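You operate a simulated robot arm through the tools that you are given. There is no shell and no other tool. Be economical: measure what you need, move in short steps, check, and stop when the job is done.

You are at the controls of a simulated robot arm. One attempt, no reset.

TASK
Dose the yellow-footed cup to its blue line, then park it.
Fine: rice from the hopper; park it at the mat end by the lid rack; sliding plate back at LOAD, yellow slide shut. Where these are worked on the way, their far stop is far enough and under half their travel is too little: sliding plate.

Only the result counts: the job must be done as asked and must still hold three seconds after the hand-in. Knocking over, shifting, dropping, spilling or breaking anything else fails it. Lids that push on must go on centred and level and be pressed home; caps that screw on are set level and turned clockwise until they are tight.

THE ROBOT
A 7-joint arm with a two-finger parallel gripper, fixed in place. Base frame: the origin is at the foot of the arm, x ahead of it, y to its left, z up; the work surface is at about z = 0. Readings come in mm, rad, newtons and seconds.
With the tool pointing down near the work surface it reaches from about 220 to 580 mm from the base axis. Its first joint turns from -1.152 to 1.152 rad. Payload 2.5 kg.
The tool frame sits at the grasp point between the pads (the TCP): z along the fingers, y along the line on which they close. The tips reach 23 mm beyond it. The gripper opens to 94 mm. The fingers are 38 mm wide and 10 mm thick; the gripper's body (54 by 96 mm) begins 39 mm behind the TCP.
Orientation is that of the tool frame in the base frame, as a unit quaternion [x, y, z, w]. With the fingers straight down and closing along the base's y, the tool's x points along the base's -x, its y along +y and its z along -z.

THE INTERFACE
- The arm moves only by the tool send_rows. Its argument "deltas" is a list that holds one entry, the list of rows, each a list of 7 numbers: the shift along the tool's x, y, z in units of 25 mm (1.0 is 25 mm), then the turn, a rotation vector about the tool's x, y, z in units of 8 degrees (1.0 is 8 degrees), then the opening, from 0 (shut) to 1 (fully open). In form: [[[x, y, z, rx, ry, rz, claw], ...]]. A call has 1 to 8 rows; each row shifts and turns the commanded pose from where the row before left it, along the tool's axes as they then stand. A call with a number of a shift or a turn outside -1 to 1 is refused whole. Each row takes 0.2 s and may step no farther than 50 mm and 0.15 rad from the row before; otherwise, or with a gripper value out of range, the whole call is refused. A pose out of reach is approached as far as the arm can. The call stops where the force on the tool passes 60 N (or 10 N more than at its start, if that is more) or the arm is blocked; 0.2 s more then pass. Each finger travels about 108 mm/s and halts on what it meets, pressing with about 23 N; the grip force reading is that of the motor and also rises with nothing between the fingers. The clock runs only during rows and for 0.2 s after the last one: add rows that do not move to give the fingers time. The reply holds the time, the measured pose of the TCP, the force on the tool along the base axes, the opening and the grip force, in the units named above and with some noise, with the torque about the TCP (base axes, N m) and any sound that the robot's microphone picked up, and new pictures: "views" is both (left out), scene, wrist or none.
- Cameras (640 x 400 px; columns grow to the right, rows downward): "scene" is fixed at [108.8, -408.6, 523]; the picture's right is [0.88, -0.48, 0.00], its down [-0.36, -0.65, -0.67] and it looks along [0.32, 0.59, -0.74] (base axes); focal length 240 px, centre (320, 200). "wrist" rides on the gripper at [86, 16, -75] in the tool frame; the picture's right is [-0.18, 0.98, 0.00], its down [-0.58, -0.11, -0.81] and it looks along [-0.79, -0.15, 0.59] (tool axes); focal length 243 px, centre (320, 200). There is no depth. A picture from a camera that has moved, and an enlarged one, comes with that camera's place and axes in the base frame and with its lens.
- inspect(camera, box): a new picture of the part [left, top, right, bottom] of that camera's present view, enlarged. It takes no simulated time.
- close_job(): hands the job in; it is judged then, once.

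Go step by step. Nothing tells you positions but the pictures and the camera data: compare them with the known pose of the tool, close in by small moves and look again before you grip or let go. The budget is 120 turns and 200 pictures, counting those below and the enlarged ones. Unless the task says otherwise, let go and move clear before handing in, and close with one line.

The tools are called after "Call:" as name(argument=value, ...) on one line, values as JSON. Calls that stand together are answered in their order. send_rows: Moves the arm, as the interface text tells. Its arguments: {"type":"object","properties":{"deltas":{"type":"array"},"views":{"type":"string","enum":["both","scene","wrist","none"]}},"required":["deltas"]} The other tools are called the same way: inspect (camera, box) takes an enlarged picture of a part of a camera's view; close_job () hands the job in.

At the start:

```text
clock: 0.0
tcp_pos: [339.8, 1.8, 279.8]
ee_rot: [0.001, 1.0, 0.0, 0.0]
contact_force: [0.9, 0.0, 0.4]
wrist_torque: [-0.02, 0.03, -0.02]
gripper_width: 93.8
gripper_force: 0.1
```

scene: 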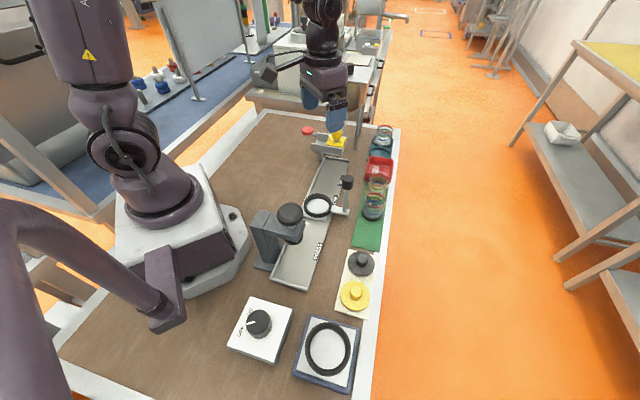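
wrist: 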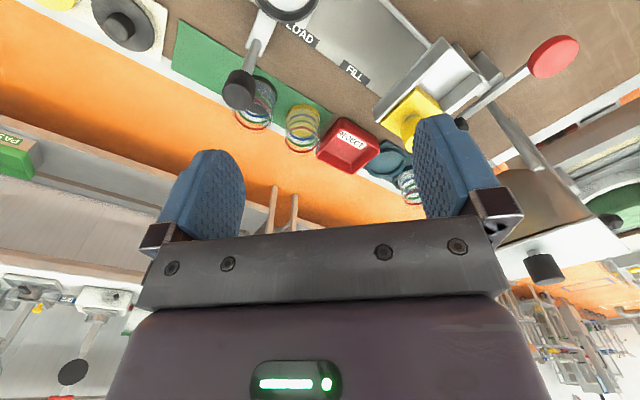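

I see a bench with a sliding plate carriage (LOAD/FILL/PRESS), a hopper with a yellow slide, cups on a green mat, a lid rack, and a dial. I'll enlarge the key areas first.

Call:
inspect(camera="scene", box=[290, 110, 420, 200])

Call:
inspect(camera="scene", box=[240, 170, 400, 290])

Call:
inspect(camera="scene", box=[210, 240, 400, 400])

Call:
inspect(camera="wrist", box=[220, 0, 620, 210])

```text
4.44 times, centred on (355, 155) of scene
camera zoom: at [108.8, -408.6, 523.0], right [0.88, -0.48, 0.0], down [-0.36, -0.65, -0.67], along [0.32, 0.59, -0.74], focal length 1066 px, centre (164, 400)
```

zoom: 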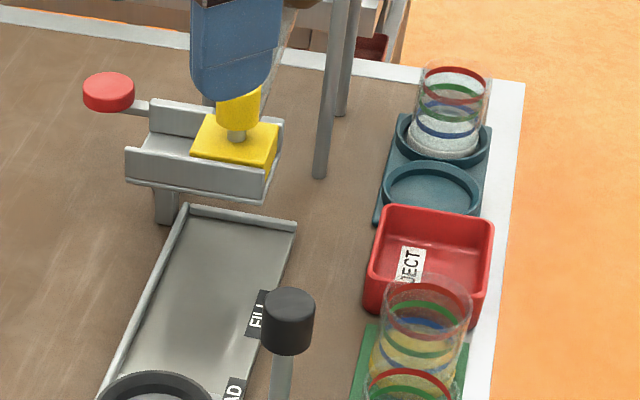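

```text
3.33 times, centred on (320, 230) of scene
camera zoom: at [108.8, -408.6, 523.0], right [0.88, -0.48, 0.0], down [-0.36, -0.65, -0.67], along [0.32, 0.59, -0.74], focal length 799 px, centre (320, 100)
```

zoom: 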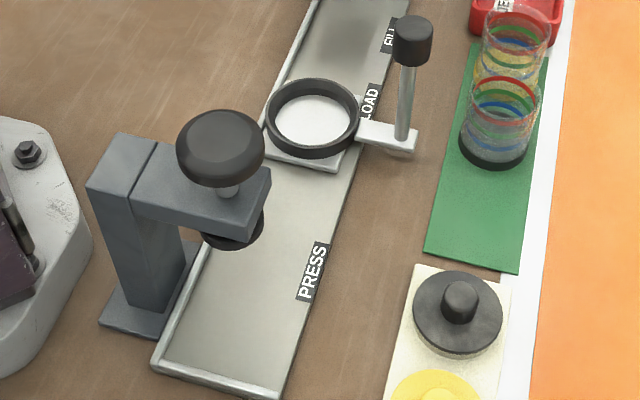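

```text
2.50 times, centred on (305, 320) of scene
camera zoom: at [108.8, -408.6, 523.0], right [0.88, -0.48, 0.0], down [-0.36, -0.65, -0.67], along [0.32, 0.59, -0.74], focal length 600 px, centre (358, -100)
```

zoom: 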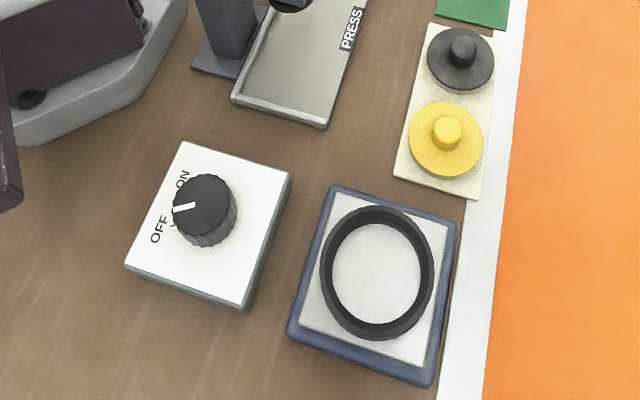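

```text
1.60 times, centred on (420, 105) of wrist
camera zoom: at [253.0, 17.9, 356.2], right [0.18, 0.98, 0.0], down [0.58, -0.11, 0.81], along [0.79, -0.15, -0.59], focal length 388 px, centre (160, 352)
```

zoom: 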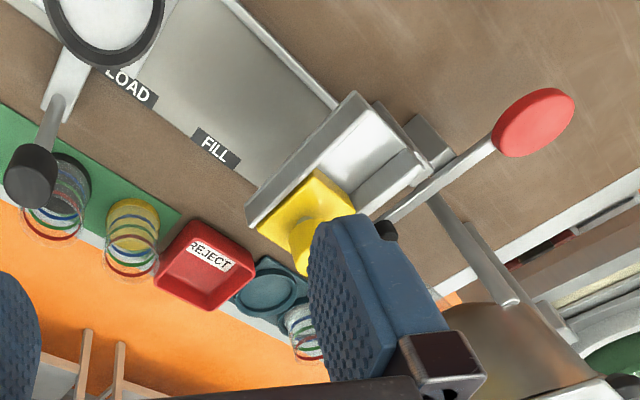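

The hand hides the hopper, so I'll back it off toward the base and up to look at the whole station.

Call:
send_rows(deltas=[[[0.9, 0.6, -0.5, 0, 0, 0, 1], [0.9, 0.6, -0.5, 0, 0, 0, 1], [0.9, 0.6, -0.5, 0, 0, 0, 1], [0.9, 0.6, -0.5, 0, 0, 0, 1]]])

Call:
inspect(camera="scene", box=[270, 20, 430, 130])

Call:
inspect(camera="scene", box=[290, 110, 410, 185])

Call:
inspect(camera="scene", box=[330, 150, 410, 250])

```text
clock: 1.0
tcp_pos: [250.0, 62.5, 329.4]
ee_rot: [0.0, 1.0, 0.0, 0.0]
contact_force: [-0.1, 0.5, -0.1]
wrist_torque: [-0.02, -0.03, 0.0]
gripper_width: 93.8
gripper_force: 0.0
camera wrist: at [162.2, 78.1, 405.9], right [0.18, 0.98, 0.0], down [0.58, -0.11, 0.81], along [0.79, -0.15, -0.59], focal length 243 px, centre (320, 200)
```

scene: 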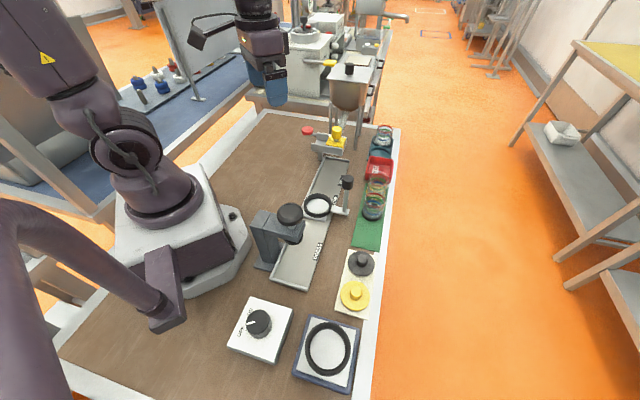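
wrist: 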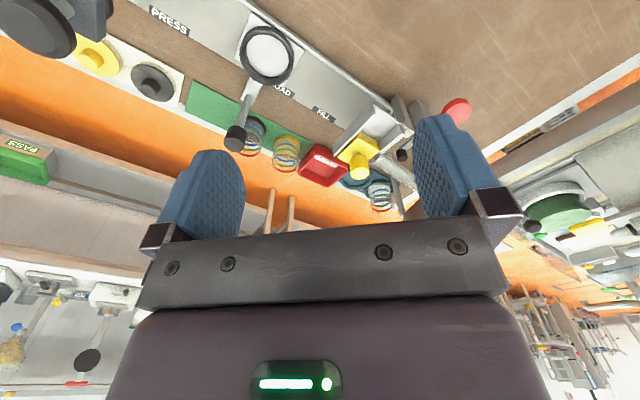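

```text
3.64 times, centred on (350, 75) of scene
camera zoom: at [108.8, -408.6, 523.0], right [0.88, -0.48, 0.0], down [-0.36, -0.65, -0.67], along [0.32, 0.59, -0.74], focal length 872 px, centre (211, 654)
```

zoom: 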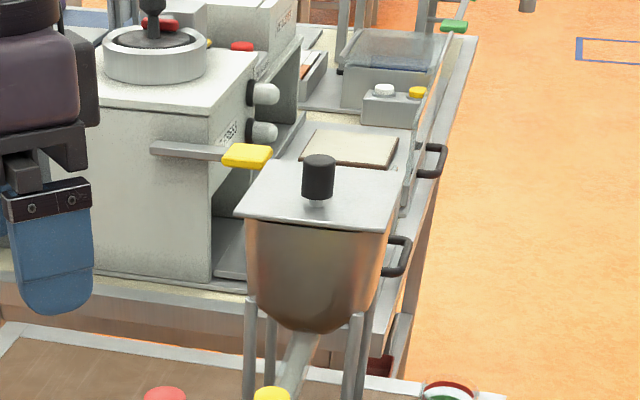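

```text
5.33 times, centred on (350, 148) of scene
camera zoom: at [108.8, -408.6, 523.0], right [0.88, -0.48, 0.0], down [-0.36, -0.65, -0.67], along [0.32, 0.59, -0.74], focal length 1279 px, centre (160, 480)
```

zoom: 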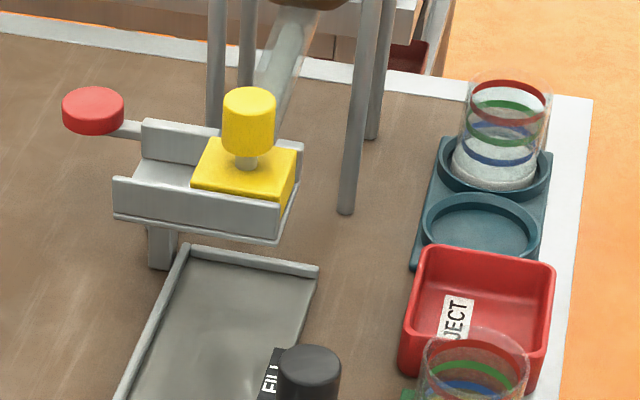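

```text
4.00 times, centred on (370, 200) of scene
camera zoom: at [108.8, -408.6, 523.0], right [0.88, -0.48, 0.0], down [-0.36, -0.65, -0.67], along [0.32, 0.59, -0.74], focal length 959 px, centre (120, 200)
```

zoom: 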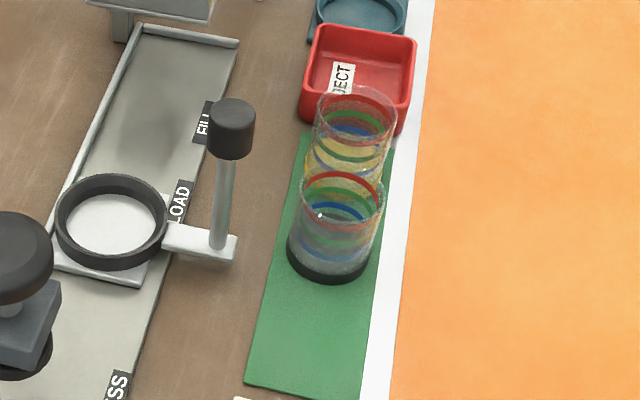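

The bench layout is turned about 45° to the base: the plate runs diagonally from LOAD (≈[313,-19]) to the hopper (≈[485,160]), with the mat cups near [437,-109] (black foot) and [496,-48] (yellow foot). I'll turn the hand 45° and bring the wrist camera closer to look.

Call:
send_rows(deltas=[[[0, 0, 0.4, 0, 0, -0.94, 1], [0, 0, 0.4, 0, 0, -0.94, 1], [0, 0, 0.4, 0, 0, -0.94, 1], [0, 0, 0.4, 0, 0, -0.94, 1], [0, 0, 0.4, 0, 0, -0.94, 1], [0, 0, 0.4, 0, 0, -0.925, 1], [-1, -1, 0, 0, 0, 0, 1], [-1, -1, 0, 0, 0, 0, 1]]])

Call:
inspect(camera="wrist", box=[160, 0, 480, 200])

```text
clock: 2.8
tcp_pos: [319.9, 61.1, 270.4]
ee_rot: [-0.383, 0.924, 0.001, 0.0]
contact_force: [-0.2, 1.0, 0.3]
wrist_torque: [-0.01, -0.01, 0.03]
gripper_width: 94.2
gripper_force: 0.1
camera wrist: at [247.8, 11.8, 346.7], right [-0.56, 0.83, 0.0], down [0.49, 0.33, 0.81], along [0.67, 0.46, -0.59], focal length 243 px, centre (320, 200)
```

scene: 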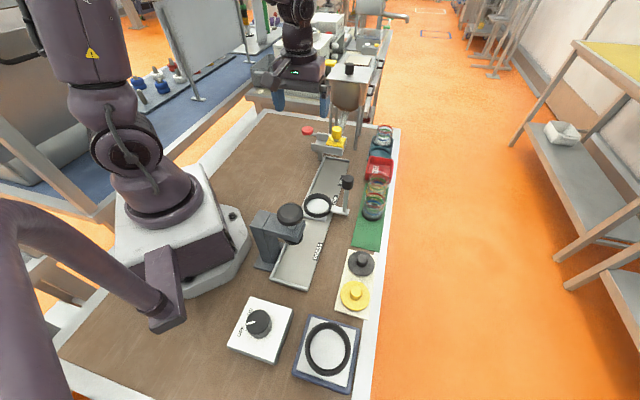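
wrist: 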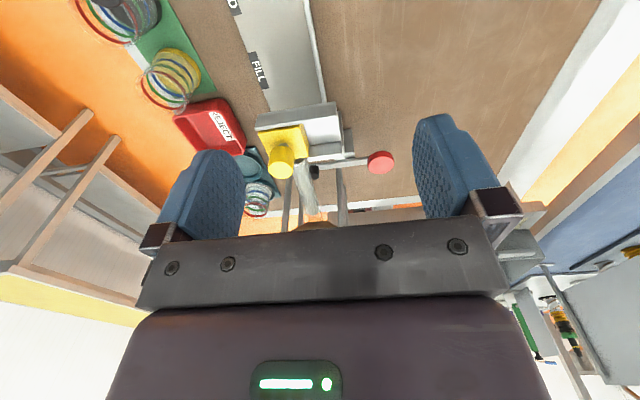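

```text
2.00 times, centred on (320, 100) of wrist
camera zoom: at [247.8, 11.8, 346.7], right [-0.56, 0.83, 0.0], down [0.49, 0.33, 0.81], along [0.67, 0.46, -0.59], focal length 485 px, centre (320, 400)
```

zoom: 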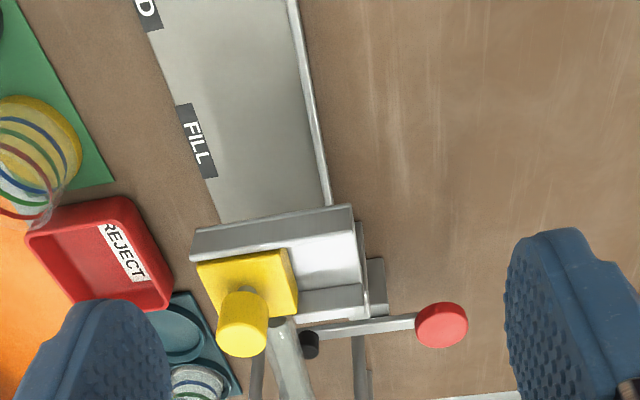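

The slide knob's top triangulates to about [432,87,164], and the yellow-foot cup's rim to about [496,-51,62]. Next I'll move above the yellow cup and look down at it.

Call:
send_rows(deltas=[[[-0.1, -1, 0.2, 0, 0, 0, 1], [-0.1, -1, 0.2, 0, 0, 0, 1], [-0.1, -1, 0.2, 0, 0, 0, 1], [-0.1, -1, 0.3, 0, 0, 0, 1], [-0.1, -1, 0.3, 0, 0, 0, 1], [-0.1, -1, 0.4, 0, 0, 0, 1], [0, -1, 0.5, 0, 0, 0, 1], [0, -1, 0.5, 0, 0, 0, 1]]])

Call:
inspect(camera="scene", box=[320, 120, 440, 230])

```text
clock: 4.6
tcp_pos: [472.9, -67.5, 206.0]
ee_rot: [-0.383, 0.924, 0.001, 0.0]
contact_force: [0.5, -0.6, -0.1]
wrist_torque: [0.01, 0.01, 0.01]
gripper_width: 94.1
gripper_force: 0.1
camera wrist: at [399.7, -117.8, 281.4], right [-0.56, 0.83, 0.0], down [0.49, 0.33, 0.81], along [0.67, 0.46, -0.59], focal length 243 px, centre (320, 200)
```

scene: 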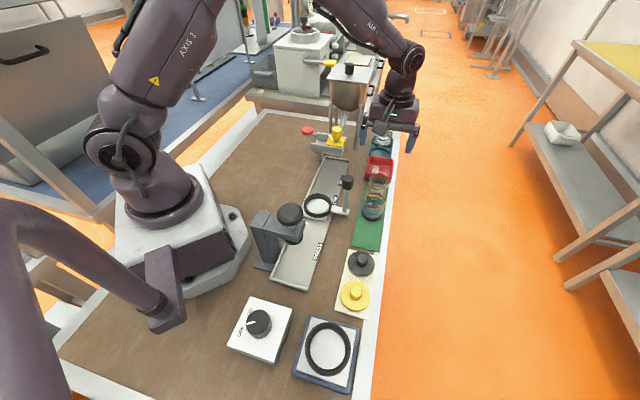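
wrist: 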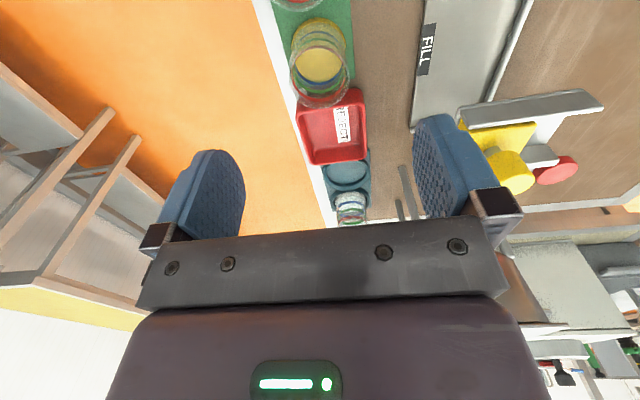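

```text
3.64 times, centred on (380, 175) of scene
camera zoom: at [108.8, -408.6, 523.0], right [0.88, -0.48, 0.0], down [-0.36, -0.65, -0.67], along [0.32, 0.59, -0.74], focal length 872 px, centre (102, 291)
```

zoom: 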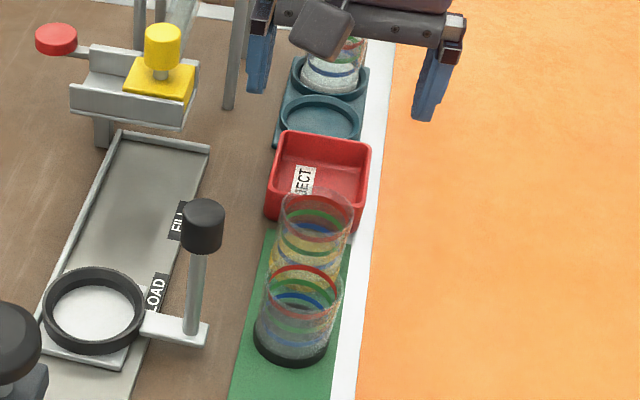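

I'm near the yellow cup; enlarging the wrist view for precise location.

Call:
inspect(camera="wrist", box=[240, 0, 400, 110])

Call:
inspect(camera="wrist", box=[400, 60, 620, 220])

```text
3.64 times, centred on (320, 55) of wrist
camera zoom: at [399.7, -117.8, 281.4], right [-0.56, 0.83, 0.0], down [0.49, 0.33, 0.81], along [0.67, 0.46, -0.59], focal length 882 px, centre (320, 727)
```

zoom: 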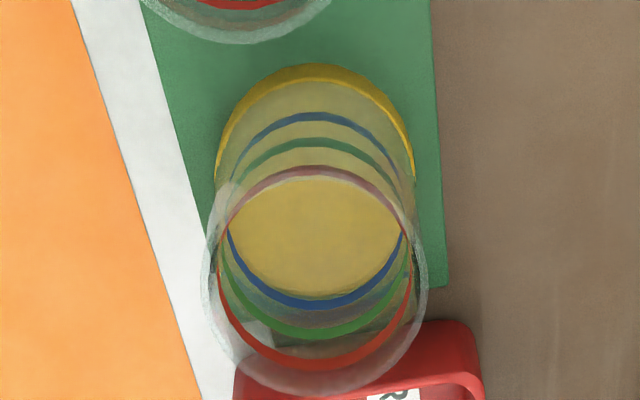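

```text
2.50 times, centred on (510, 140) of wrist
camera zoom: at [399.7, -117.8, 281.4], right [-0.56, 0.83, 0.0], down [0.49, 0.33, 0.81], along [0.67, 0.46, -0.59], focal length 606 px, centre (-155, 350)
```

zoom: 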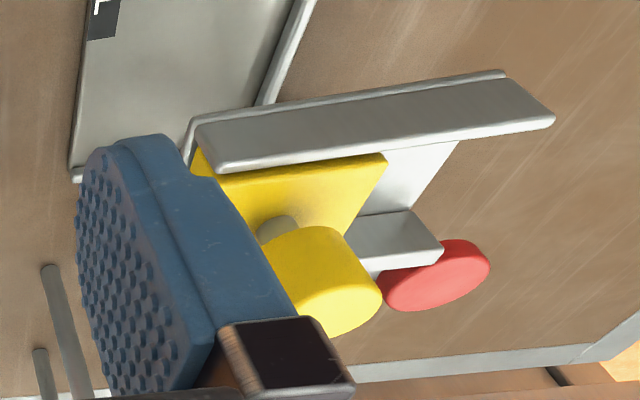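

The empty yellow-foot cup is at about [491,-56], Ø56, 65 tall. I'll centre over it and lower partway.

Call:
send_rows(deltas=[[[-0.42, -0.09, 0.5, 0, 0, 0, 1], [-0.42, -0.09, 0.7, 0, 0, 0, 1], [0, 0, 0.9, 0, 0, 0, 1], [0, 0, 0.9, 0, 0, 0, 1], [0, 0, 0.8, 0, 0, 0, 1]]])

Call:
inspect(camera="scene", box=[340, 120, 440, 230])

```text
clock: 5.8
tcp_pos: [491.1, -56.8, 110.7]
ee_rot: [-0.384, 0.924, -0.001, 0.0]
contact_force: [0.1, -0.2, -0.4]
wrist_torque: [0.02, 0.01, 0.01]
gripper_width: 94.2
gripper_force: 0.1
camera wrist: at [417.4, -106.5, 186.7], right [-0.56, 0.83, 0.0], down [0.49, 0.33, 0.81], along [0.67, 0.46, -0.59], focal length 243 px, centre (320, 200)
```

scene: 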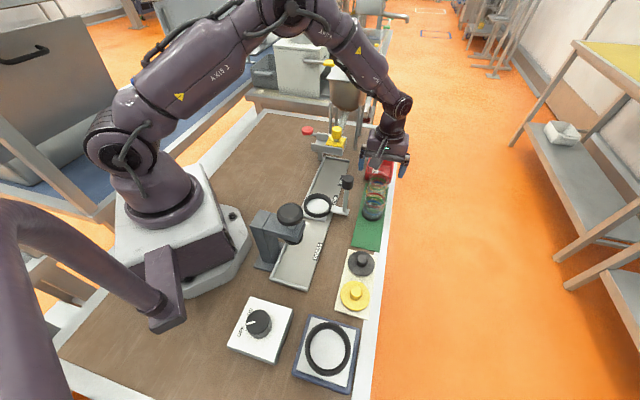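
wrist: 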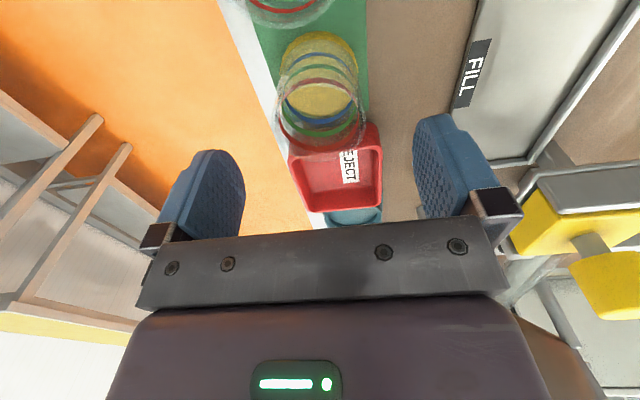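

```text
3.64 times, centred on (390, 175) of scene
camera zoom: at [108.8, -408.6, 523.0], right [0.88, -0.48, 0.0], down [-0.36, -0.65, -0.67], along [0.32, 0.59, -0.74], focal length 872 px, centre (66, 291)
```

zoom: 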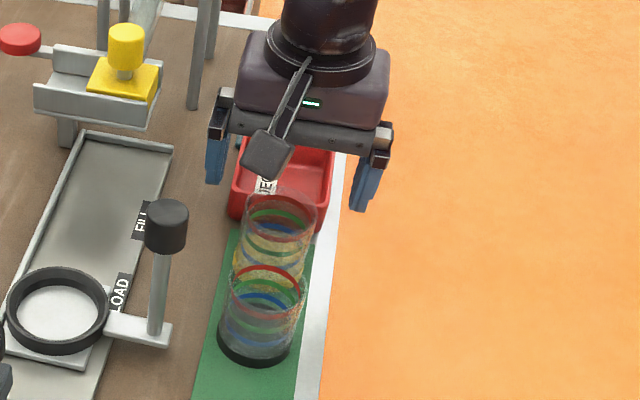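

The cup is centred between the fingers, so I'll lower to grip height and close.

Call:
send_rows(deltas=[[[0, 0, 0.8, 0, 0, 0, 1], [0, 0, 0.8, 0, 0, 0, 1], [0, 0, 0.83, 0, 0, 0, 1], [0, 0, 0, 0, 0, 0, 0.5], [0, 0, 0, 0, 0, 0, 0.5], [0, 0, 0, 0, 0, 0, 0.5], [0, 0, 0, 0, 0, 0, 0.5]]])

Call:
inspect(camera="scene", box=[340, 120, 440, 230])

```text
clock: 7.4
tcp_pos: [490.6, -56.6, 49.8]
ee_rot: [-0.383, 0.924, -0.001, 0.0]
contact_force: [0.9, -1.1, 1.2]
wrist_torque: [0.02, -0.06, -0.01]
gripper_width: 54.5
gripper_force: 22.8
camera wrist: at [417.7, -106.9, 125.6], right [-0.56, 0.83, 0.0], down [0.49, 0.33, 0.81], along [0.67, 0.46, -0.59], focal length 243 px, centre (320, 200)
```

scene: 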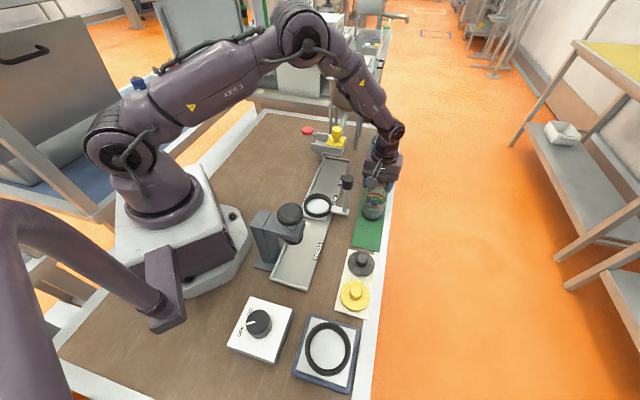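
wrist: 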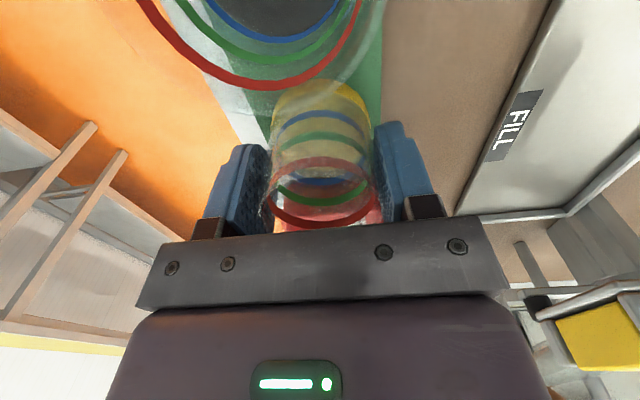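

```text
3.64 times, centred on (390, 175) of scene
camera zoom: at [108.8, -408.6, 523.0], right [0.88, -0.48, 0.0], down [-0.36, -0.65, -0.67], along [0.32, 0.59, -0.74], focal length 872 px, centre (66, 291)
```

zoom: 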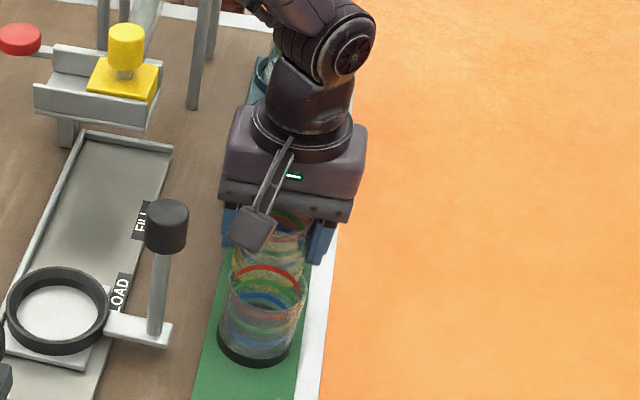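

Gripped firmly at 54.5 mm. Lifting straight up.

Call:
send_rows(deltas=[[[0, 0, -0.6, 0, 0, 0, 0.5], [0, 0, -1, 0, 0, 0, 0.5], [0, 0, -1, 0, 0, 0, 0.5], [0, 0, -1, 0, 0, 0, 0.5], [0, 0, -1, 0, 0, 0, 0.5], [0, 0, -1, 0, 0, 0, 0.5], [0, 0, -1, 0, 0, 0, 0.5], [0, 0, -0.4, 0, 0, 0, 0.5]]])

Call:
inspect(camera="scene", box=[290, 160, 370, 230])

```text
clock: 9.2
tcp_pos: [491.9, -57.4, 223.3]
ee_rot: [-0.382, 0.924, 0.0, 0.0]
contact_force: [0.6, -0.1, -0.8]
wrist_torque: [0.02, 0.02, -0.03]
gripper_width: 54.8
gripper_force: 22.5
camera wrist: at [418.3, -107.7, 299.9], right [-0.56, 0.83, 0.0], down [0.49, 0.33, 0.81], along [0.67, 0.46, -0.59], focal length 243 px, centre (320, 200)
```

scene: 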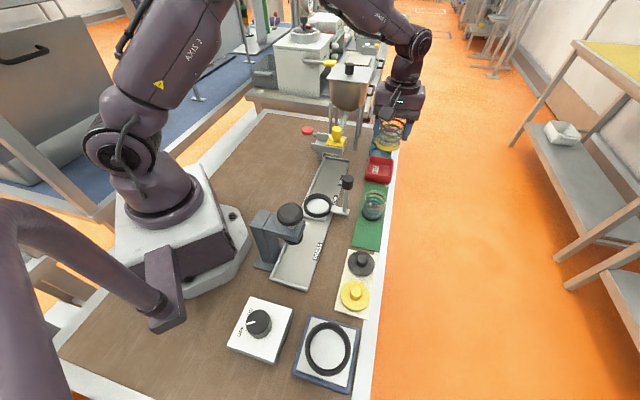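
wrist: 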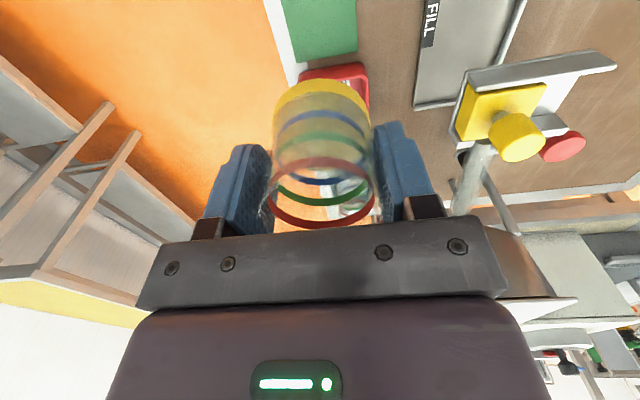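

```text
5.71 times, centred on (330, 195) of scene
camera zoom: at [108.8, -408.6, 523.0], right [0.88, -0.48, 0.0], down [-0.36, -0.65, -0.67], along [0.32, 0.59, -0.74], focal length 1370 px, centre (263, 229)
```

zoom: 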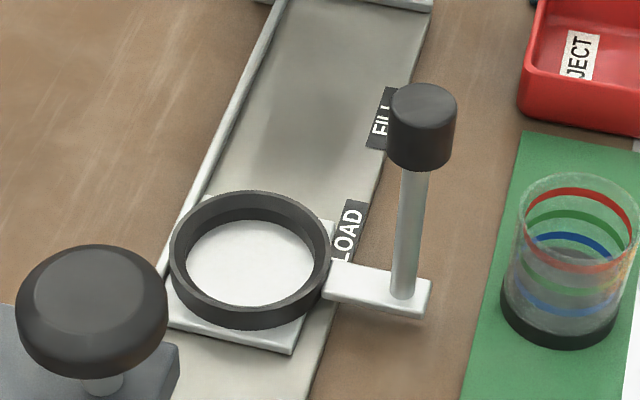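

Cup is in hand with no slip. I'll carry it high past the handle to above the ring at LOAD.

Call:
send_rows(deltas=[[[0.3, 0.8, -0.6, 0, 0, 0, 0.5], [0.6, 0.9, 0, 0, 0, 0, 0.5], [0.6, 0.9, 0, 0, 0, 0, 0.5], [0.6, 0.9, 0, 0, 0, 0, 0.5], [0.6, 0.9, 0, 0, 0, 0, 0.5], [0.6, 0.9, 0, 0, 0, 0, 0.5], [0.6, 0.8, 0, 0, 0, 0, 0.5], [0.1, 0, 1, 0, 0, 0, 0.5]]])

Call:
inspect(camera="wrist", box=[240, 0, 400, 110])

```text
clock: 11.0
tcp_pos: [310.6, -20.0, 215.9]
ee_rot: [-0.383, 0.924, 0.0, 0.0]
contact_force: [-0.4, -0.5, -0.6]
wrist_torque: [-0.01, 0.02, -0.01]
gripper_width: 54.6
gripper_force: 23.3
camera wrist: at [238.0, -70.1, 291.8], right [-0.56, 0.83, 0.0], down [0.49, 0.33, 0.81], along [0.67, 0.46, -0.59], focal length 243 px, centre (320, 200)
```

scene: 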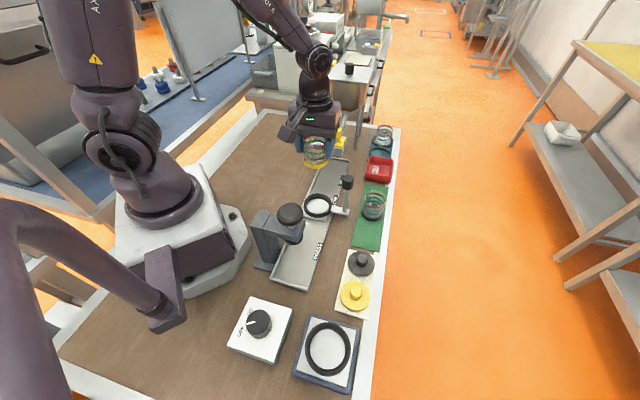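
wrist: 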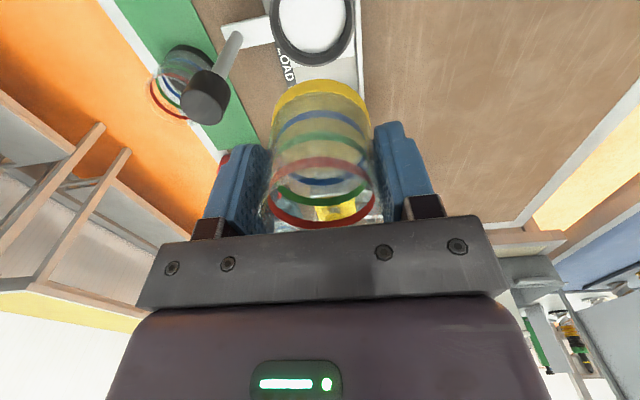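

```text
3.64 times, centred on (320, 55) of wrist
camera zoom: at [238.0, -70.1, 291.8], right [-0.56, 0.83, 0.0], down [0.49, 0.33, 0.81], along [0.67, 0.46, -0.59], focal length 882 px, centre (320, 727)
```

zoom: 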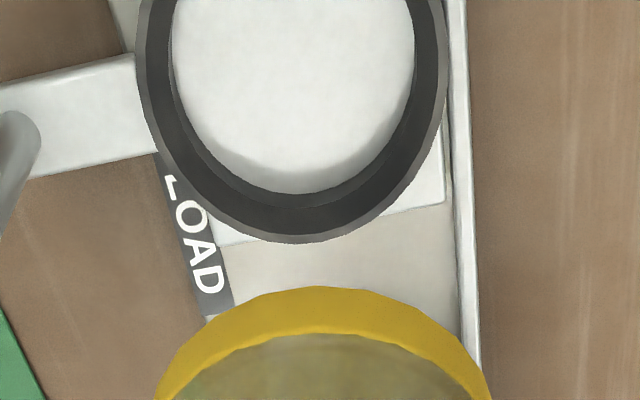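

The ring sits about 7 mm toward the mat side of the tool axis. I'll correct that and lower to look again.

Call:
send_rows(deltas=[[[0, -0.28, 0.8, 0, 0, 0, 0.5], [0, 0, 1, 0, 0, 0, 0.5], [0, 0, 1, 0, 0, 0, 0.5], [0, 0, 0.6, 0, 0, 0, 0.5]]])

Call:
inspect(camera="wrist", box=[240, 0, 400, 110])

Call:
inspect(camera="scene", box=[270, 150, 370, 230])

```text
clock: 12.0
tcp_pos: [316.9, -24.6, 129.7]
ee_rot: [-0.383, 0.924, 0.0, 0.0]
contact_force: [0.1, 0.3, -0.2]
wrist_torque: [0.0, 0.01, 0.02]
gripper_width: 54.8
gripper_force: 22.6
camera wrist: at [244.4, -74.6, 205.2], right [-0.56, 0.83, 0.0], down [0.49, 0.33, 0.81], along [0.67, 0.46, -0.59], focal length 243 px, centre (320, 200)
```

scene: 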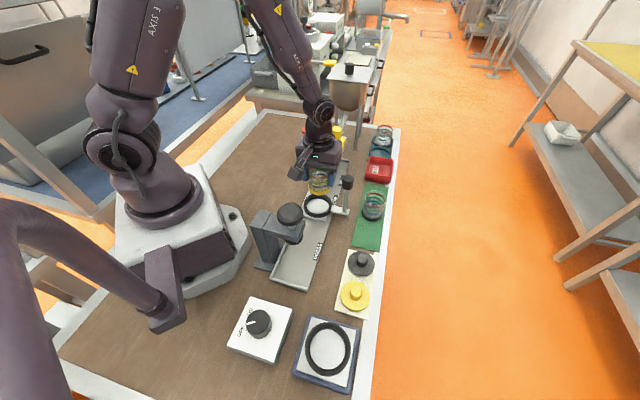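
wrist: 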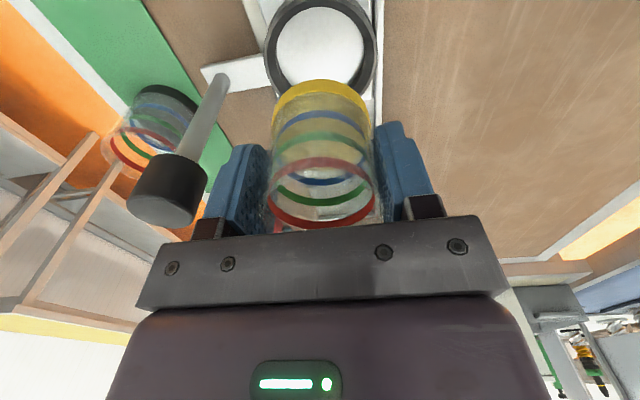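

```text
3.64 times, centred on (320, 55) of wrist
camera zoom: at [244.4, -74.6, 205.2], right [-0.56, 0.83, 0.0], down [0.49, 0.33, 0.81], along [0.67, 0.46, -0.59], focal length 882 px, centre (320, 727)
```

zoom: 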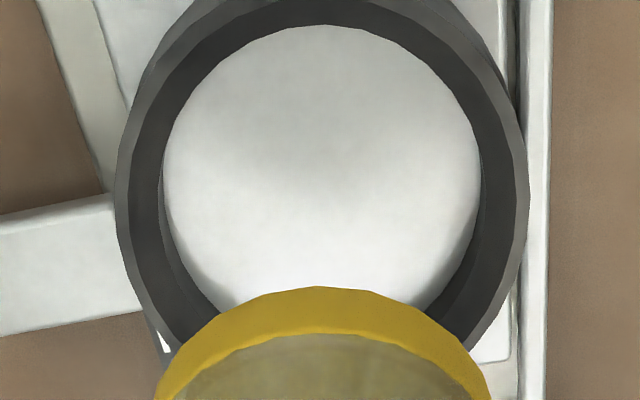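

```text
5.00 times, centred on (320, 190) of scene
camera zoom: at [108.8, -408.6, 523.0], right [0.88, -0.48, 0.0], down [-0.36, -0.65, -0.67], along [0.32, 0.59, -0.74], focal length 1199 px, centre (320, 250)
```

zoom: 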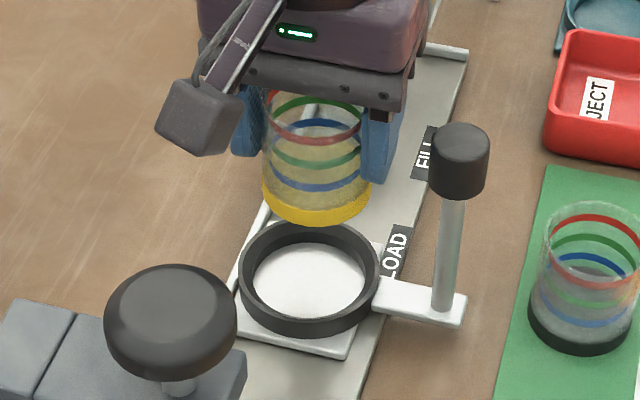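

Comparing cup foot and ring in both pictures, the cup needs about 10 mm back along the plate (tool +x), with sideways aligned. I'll shift and lower a bit, then re-check.

Call:
send_rows(deltas=[[[0.4, 0.02, 0.5, 0, 0, 0, 0.5], [0, 0, 0.8, 0, 0, 0, 0.5]]])

Call:
inspect(camera="wrist", box=[240, 0, 400, 110])

Call:
inspect(camera="scene", box=[280, 165, 360, 225])

```text
clock: 12.6
tcp_pos: [311.1, -31.9, 97.1]
ee_rot: [-0.382, 0.924, 0.001, 0.0]
contact_force: [0.1, -0.2, 0.1]
wrist_torque: [0.02, -0.01, -0.01]
gripper_width: 54.8
gripper_force: 22.8
camera wrist: at [237.4, -81.8, 172.4], right [-0.56, 0.83, 0.0], down [0.49, 0.33, 0.81], along [0.67, 0.45, -0.59], focal length 243 px, centre (320, 200)
```

scene: 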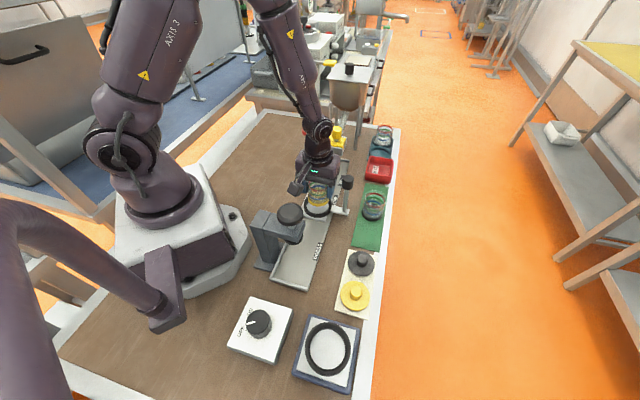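
wrist: 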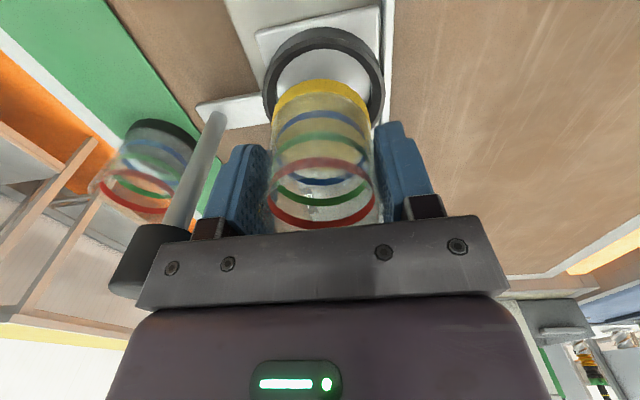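

```text
3.64 times, centred on (320, 55) of wrist
camera zoom: at [237.4, -81.8, 172.4], right [-0.56, 0.83, 0.0], down [0.49, 0.33, 0.81], along [0.67, 0.45, -0.59], focal length 882 px, centre (320, 727)
```

zoom: 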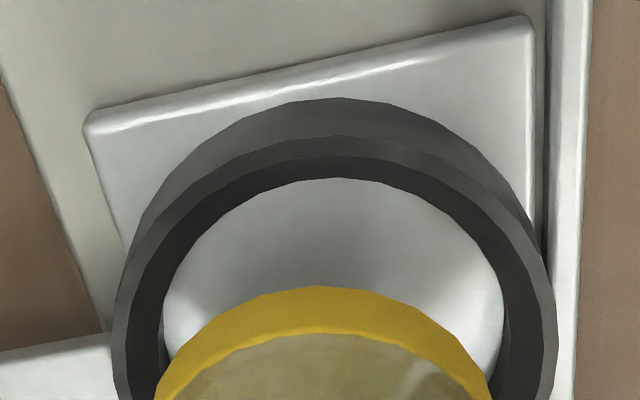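

```text
6.67 times, centred on (320, 195) of scene
camera zoom: at [108.8, -408.6, 523.0], right [0.88, -0.48, 0.0], down [-0.36, -0.65, -0.67], along [0.32, 0.59, -0.74], focal length 1599 px, centre (320, 233)
```

zoom: 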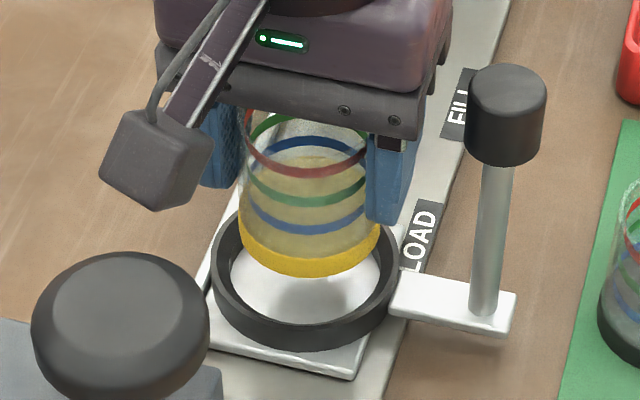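

Now the ring is about 2 mm toward the left of the cup and 2 mm forward. I'll trim and lower into the ring's mouth.

Call:
send_rows(deltas=[[[-0.08, 0.095, 0.3, 0, 0, 0, 0.5], [0, 0, 0.4, 0, 0, 0, 0.5], [0, 0, 0.38, 0, 0, 0, 0.5]]])

Call:
inspect(camera="wrist", box=[240, 0, 400, 110])

Call:
inspect(camera="scene", box=[280, 165, 360, 225])

```text
clock: 13.4
tcp_pos: [309.2, -28.0, 71.0]
ee_rot: [-0.383, 0.924, 0.0, 0.0]
contact_force: [-0.3, -0.5, -0.1]
wrist_torque: [0.03, 0.0, 0.0]
gripper_width: 54.7
gripper_force: 22.9
camera wrist: at [236.5, -78.4, 145.7], right [-0.56, 0.83, 0.0], down [0.49, 0.33, 0.81], along [0.67, 0.46, -0.59], focal length 243 px, centre (320, 200)
```

scene: 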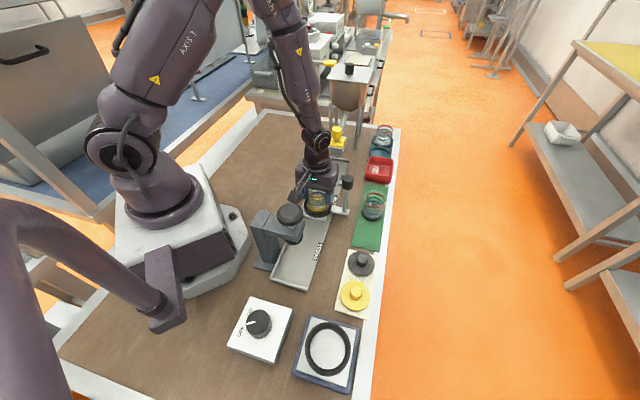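
wrist: 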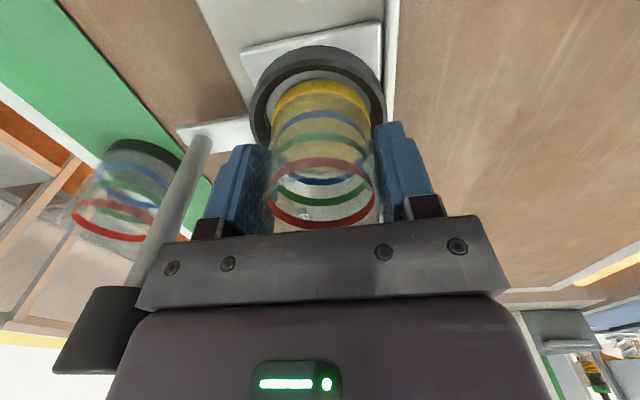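

```text
3.64 times, centred on (320, 55) of wrist
camera zoom: at [236.5, -78.4, 145.7], right [-0.56, 0.83, 0.0], down [0.49, 0.33, 0.81], along [0.67, 0.46, -0.59], focal length 882 px, centre (320, 727)
```

zoom: 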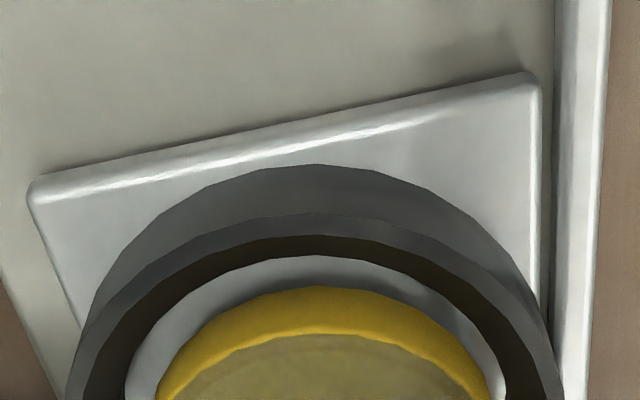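

```text
6.67 times, centred on (320, 195) of scene
camera zoom: at [108.8, -408.6, 523.0], right [0.88, -0.48, 0.0], down [-0.36, -0.65, -0.67], along [0.32, 0.59, -0.74], focal length 1599 px, centre (320, 233)
```

zoom: 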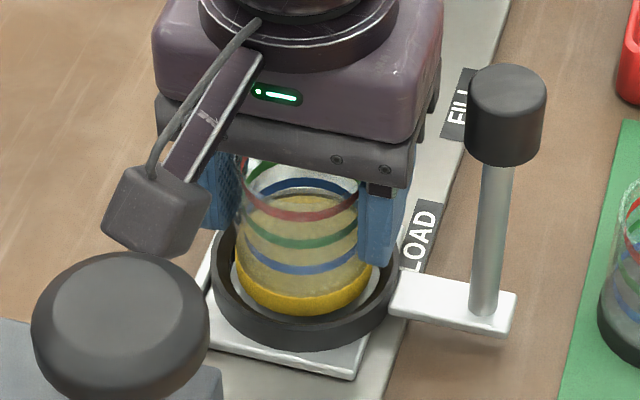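

The cup is in the ring's mouth and nearly centred. A 1 mm trim and slow lowering until it rests.

Call:
send_rows(deltas=[[[0, -0.04, 0.16, 0, 0, 0, 0.5], [0, 0, 0.16, 0, 0, 0, 0.5], [0, 0, 0.12, 0, 0, 0, 0.5]]], views="scene")

Call:
inspect(camera="wrist", box=[240, 0, 400, 110])

```text
clock: 14.2
tcp_pos: [311.6, -29.2, 60.0]
ee_rot: [-0.382, 0.924, -0.001, 0.001]
contact_force: [-0.4, 0.1, 18.0]
wrist_torque: [0.12, 0.02, 0.11]
gripper_width: 54.4
gripper_force: 23.3
```

scene: 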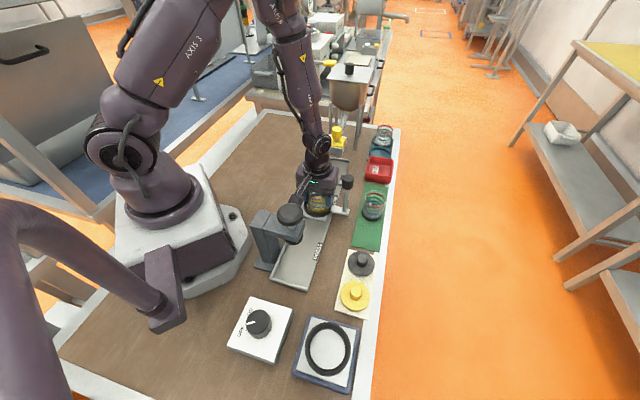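

```text
3.64 times, centred on (320, 55) of wrist
camera zoom: at [237.5, -78.8, 135.3], right [-0.56, 0.83, 0.0], down [0.49, 0.33, 0.81], along [0.67, 0.45, -0.59], focal length 882 px, centre (320, 727)
```

zoom: 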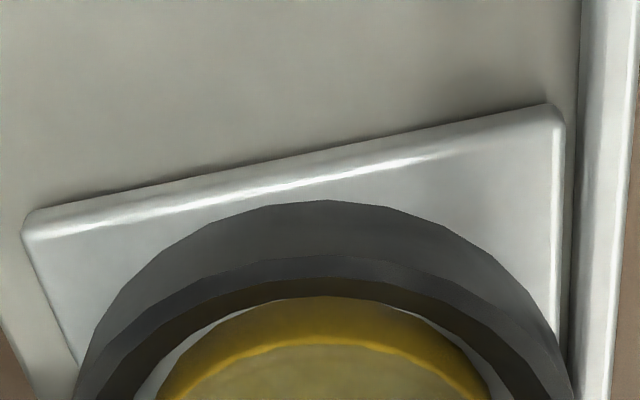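

18 N of contact with the foot inside the ring: it's seated on the plate. I'll release and rise.

Call:
send_rows(deltas=[[[0, 0, -0.05, 0, 0, 0, 0.5], [0, 0, 0, 0, 0, 0, 0.8], [0, 0, 0, 0, 0, 0, 0.8], [0, 0, -0.8, 0, 0, 0, 0.8], [0, 0, -1, 0, 0, 0, 0.8], [0, 0, -1, 0, 0, 0, 0.8], [0, 0, -1, 0, 0, 0, 0.8], [0, 0, -1, 0, 0, 0, 0.8]]])

Call:
inspect(camera="wrist", box=[100, 0, 400, 200])

Call:
inspect(camera="scene", box=[290, 165, 370, 225])

```text
clock: 16.0
tcp_pos: [310.0, -29.0, 180.7]
ee_rot: [-0.384, 0.923, 0.001, 0.001]
contact_force: [-1.2, -0.3, -0.5]
wrist_torque: [-0.01, -0.01, 0.0]
gripper_width: 75.2
gripper_force: 0.0
camera wrist: at [236.9, -79.1, 256.0], right [-0.56, 0.83, 0.0], down [0.49, 0.33, 0.81], along [0.67, 0.46, -0.59], focal length 243 px, centre (320, 200)
```

scene: 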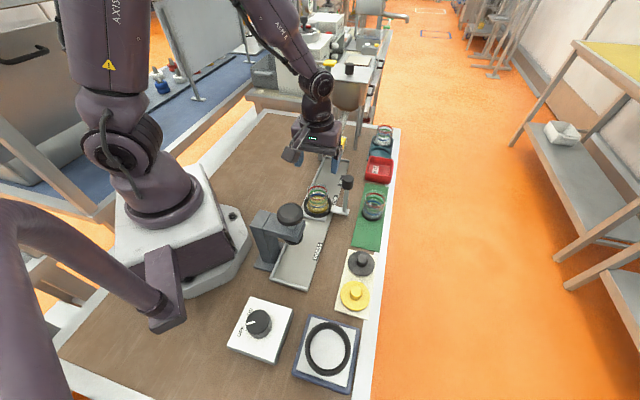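
wrist: 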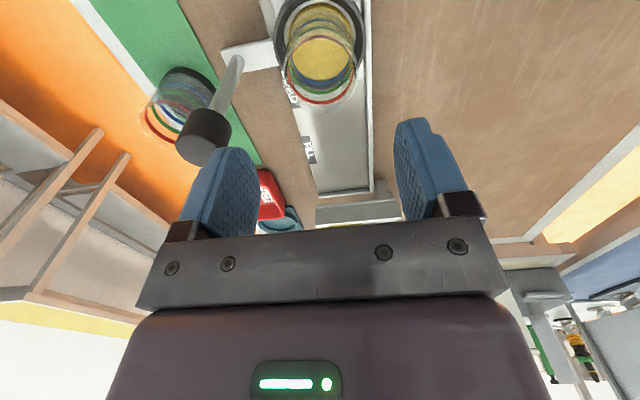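

```text
2.00 times, centred on (250, 100) of wrist
camera zoom: at [236.9, -79.1, 256.0], right [-0.56, 0.83, 0.0], down [0.49, 0.33, 0.81], along [0.67, 0.46, -0.59], focal length 485 px, centre (460, 400)
```

zoom: 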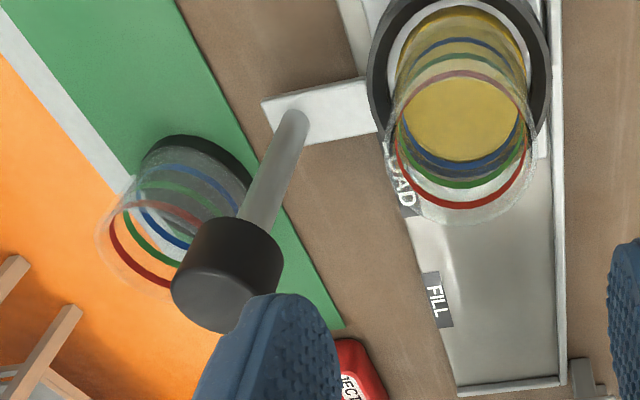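

```text
6.67 times, centred on (330, 195) of scene
camera zoom: at [108.8, -408.6, 523.0], right [0.88, -0.48, 0.0], down [-0.36, -0.65, -0.67], along [0.32, 0.59, -0.74], focal length 1599 px, centre (253, 233)
```

zoom: 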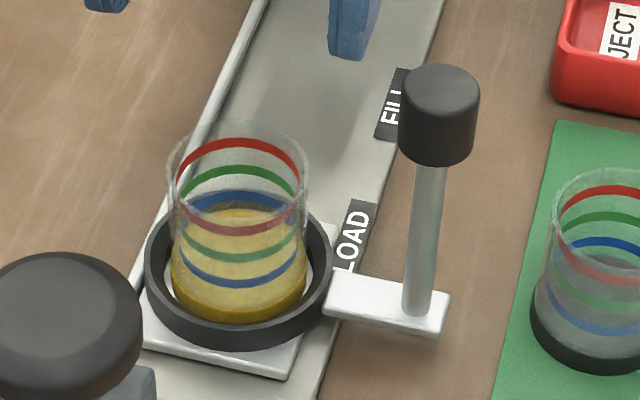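

The cup is seated in the ring; its blue line is the lowest band. The plate handle's knob top is near [360,-82,143]; I'll turn the hand 90° so the fingers close along the plate's travel and the camera looks toward the cup and hopper.

Call:
send_rows(deltas=[[[0, 0, -0.2, 0, 0, -0.94, 1], [0, 0, -0.2, 0, 0, -0.94, 1], [0, 0, -0.2, 0, 0, -0.94, 1], [0, 0, 0, 0, 0, -0.94, 1], [0, 0, 0, 0, 0, -0.94, 1], [0, 0, 0, 0, 0, -0.94, 1], [0, 0, 0, 0, 0, -0.94, 1], [0, 0, 0, 0, 0, -0.94, 1]]], views="none")

Call:
send_rows(deltas=[[[0, 0, 0, 0, 0, -0.94, 1], [0, 0, 0, 0, 0, -0.94, 1], [0, 0, 0, 0, 0, -0.94, 1], [0, 0, 0, 0, 0, -0.91, 1], [1, 0.04, 0, 0, 0, 0, 1], [1, 0.04, 0, 0, 0, 0, 1], [0.5, 0, 0, 0, 0, 0, 1]]])

```text
clock: 17.8
tcp_pos: [310.6, -29.4, 194.7]
ee_rot: [0.796, -0.606, 0.0, 0.0]
contact_force: [0.1, -0.7, 1.0]
wrist_torque: [-0.01, 0.04, 0.0]
gripper_width: 94.2
gripper_force: 0.1
```

```text
clock: 19.4
tcp_pos: [353.2, -74.6, 195.8]
ee_rot: [0.924, -0.383, 0.0, -0.001]
contact_force: [0.0, 0.2, -0.9]
wrist_torque: [0.01, 0.01, 0.0]
gripper_width: 93.7
gripper_force: 0.0
camera wrist: at [402.4, -148.1, 271.7], right [-0.83, -0.56, 0.0], down [-0.33, 0.49, 0.81], along [-0.46, 0.67, -0.59], focal length 243 px, centre (320, 200)
```

scene: 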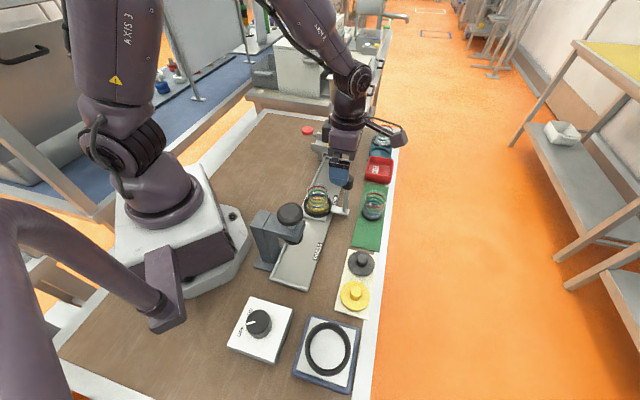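
wrist: 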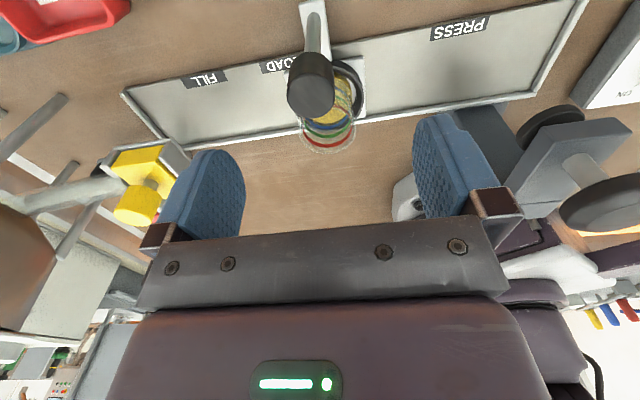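

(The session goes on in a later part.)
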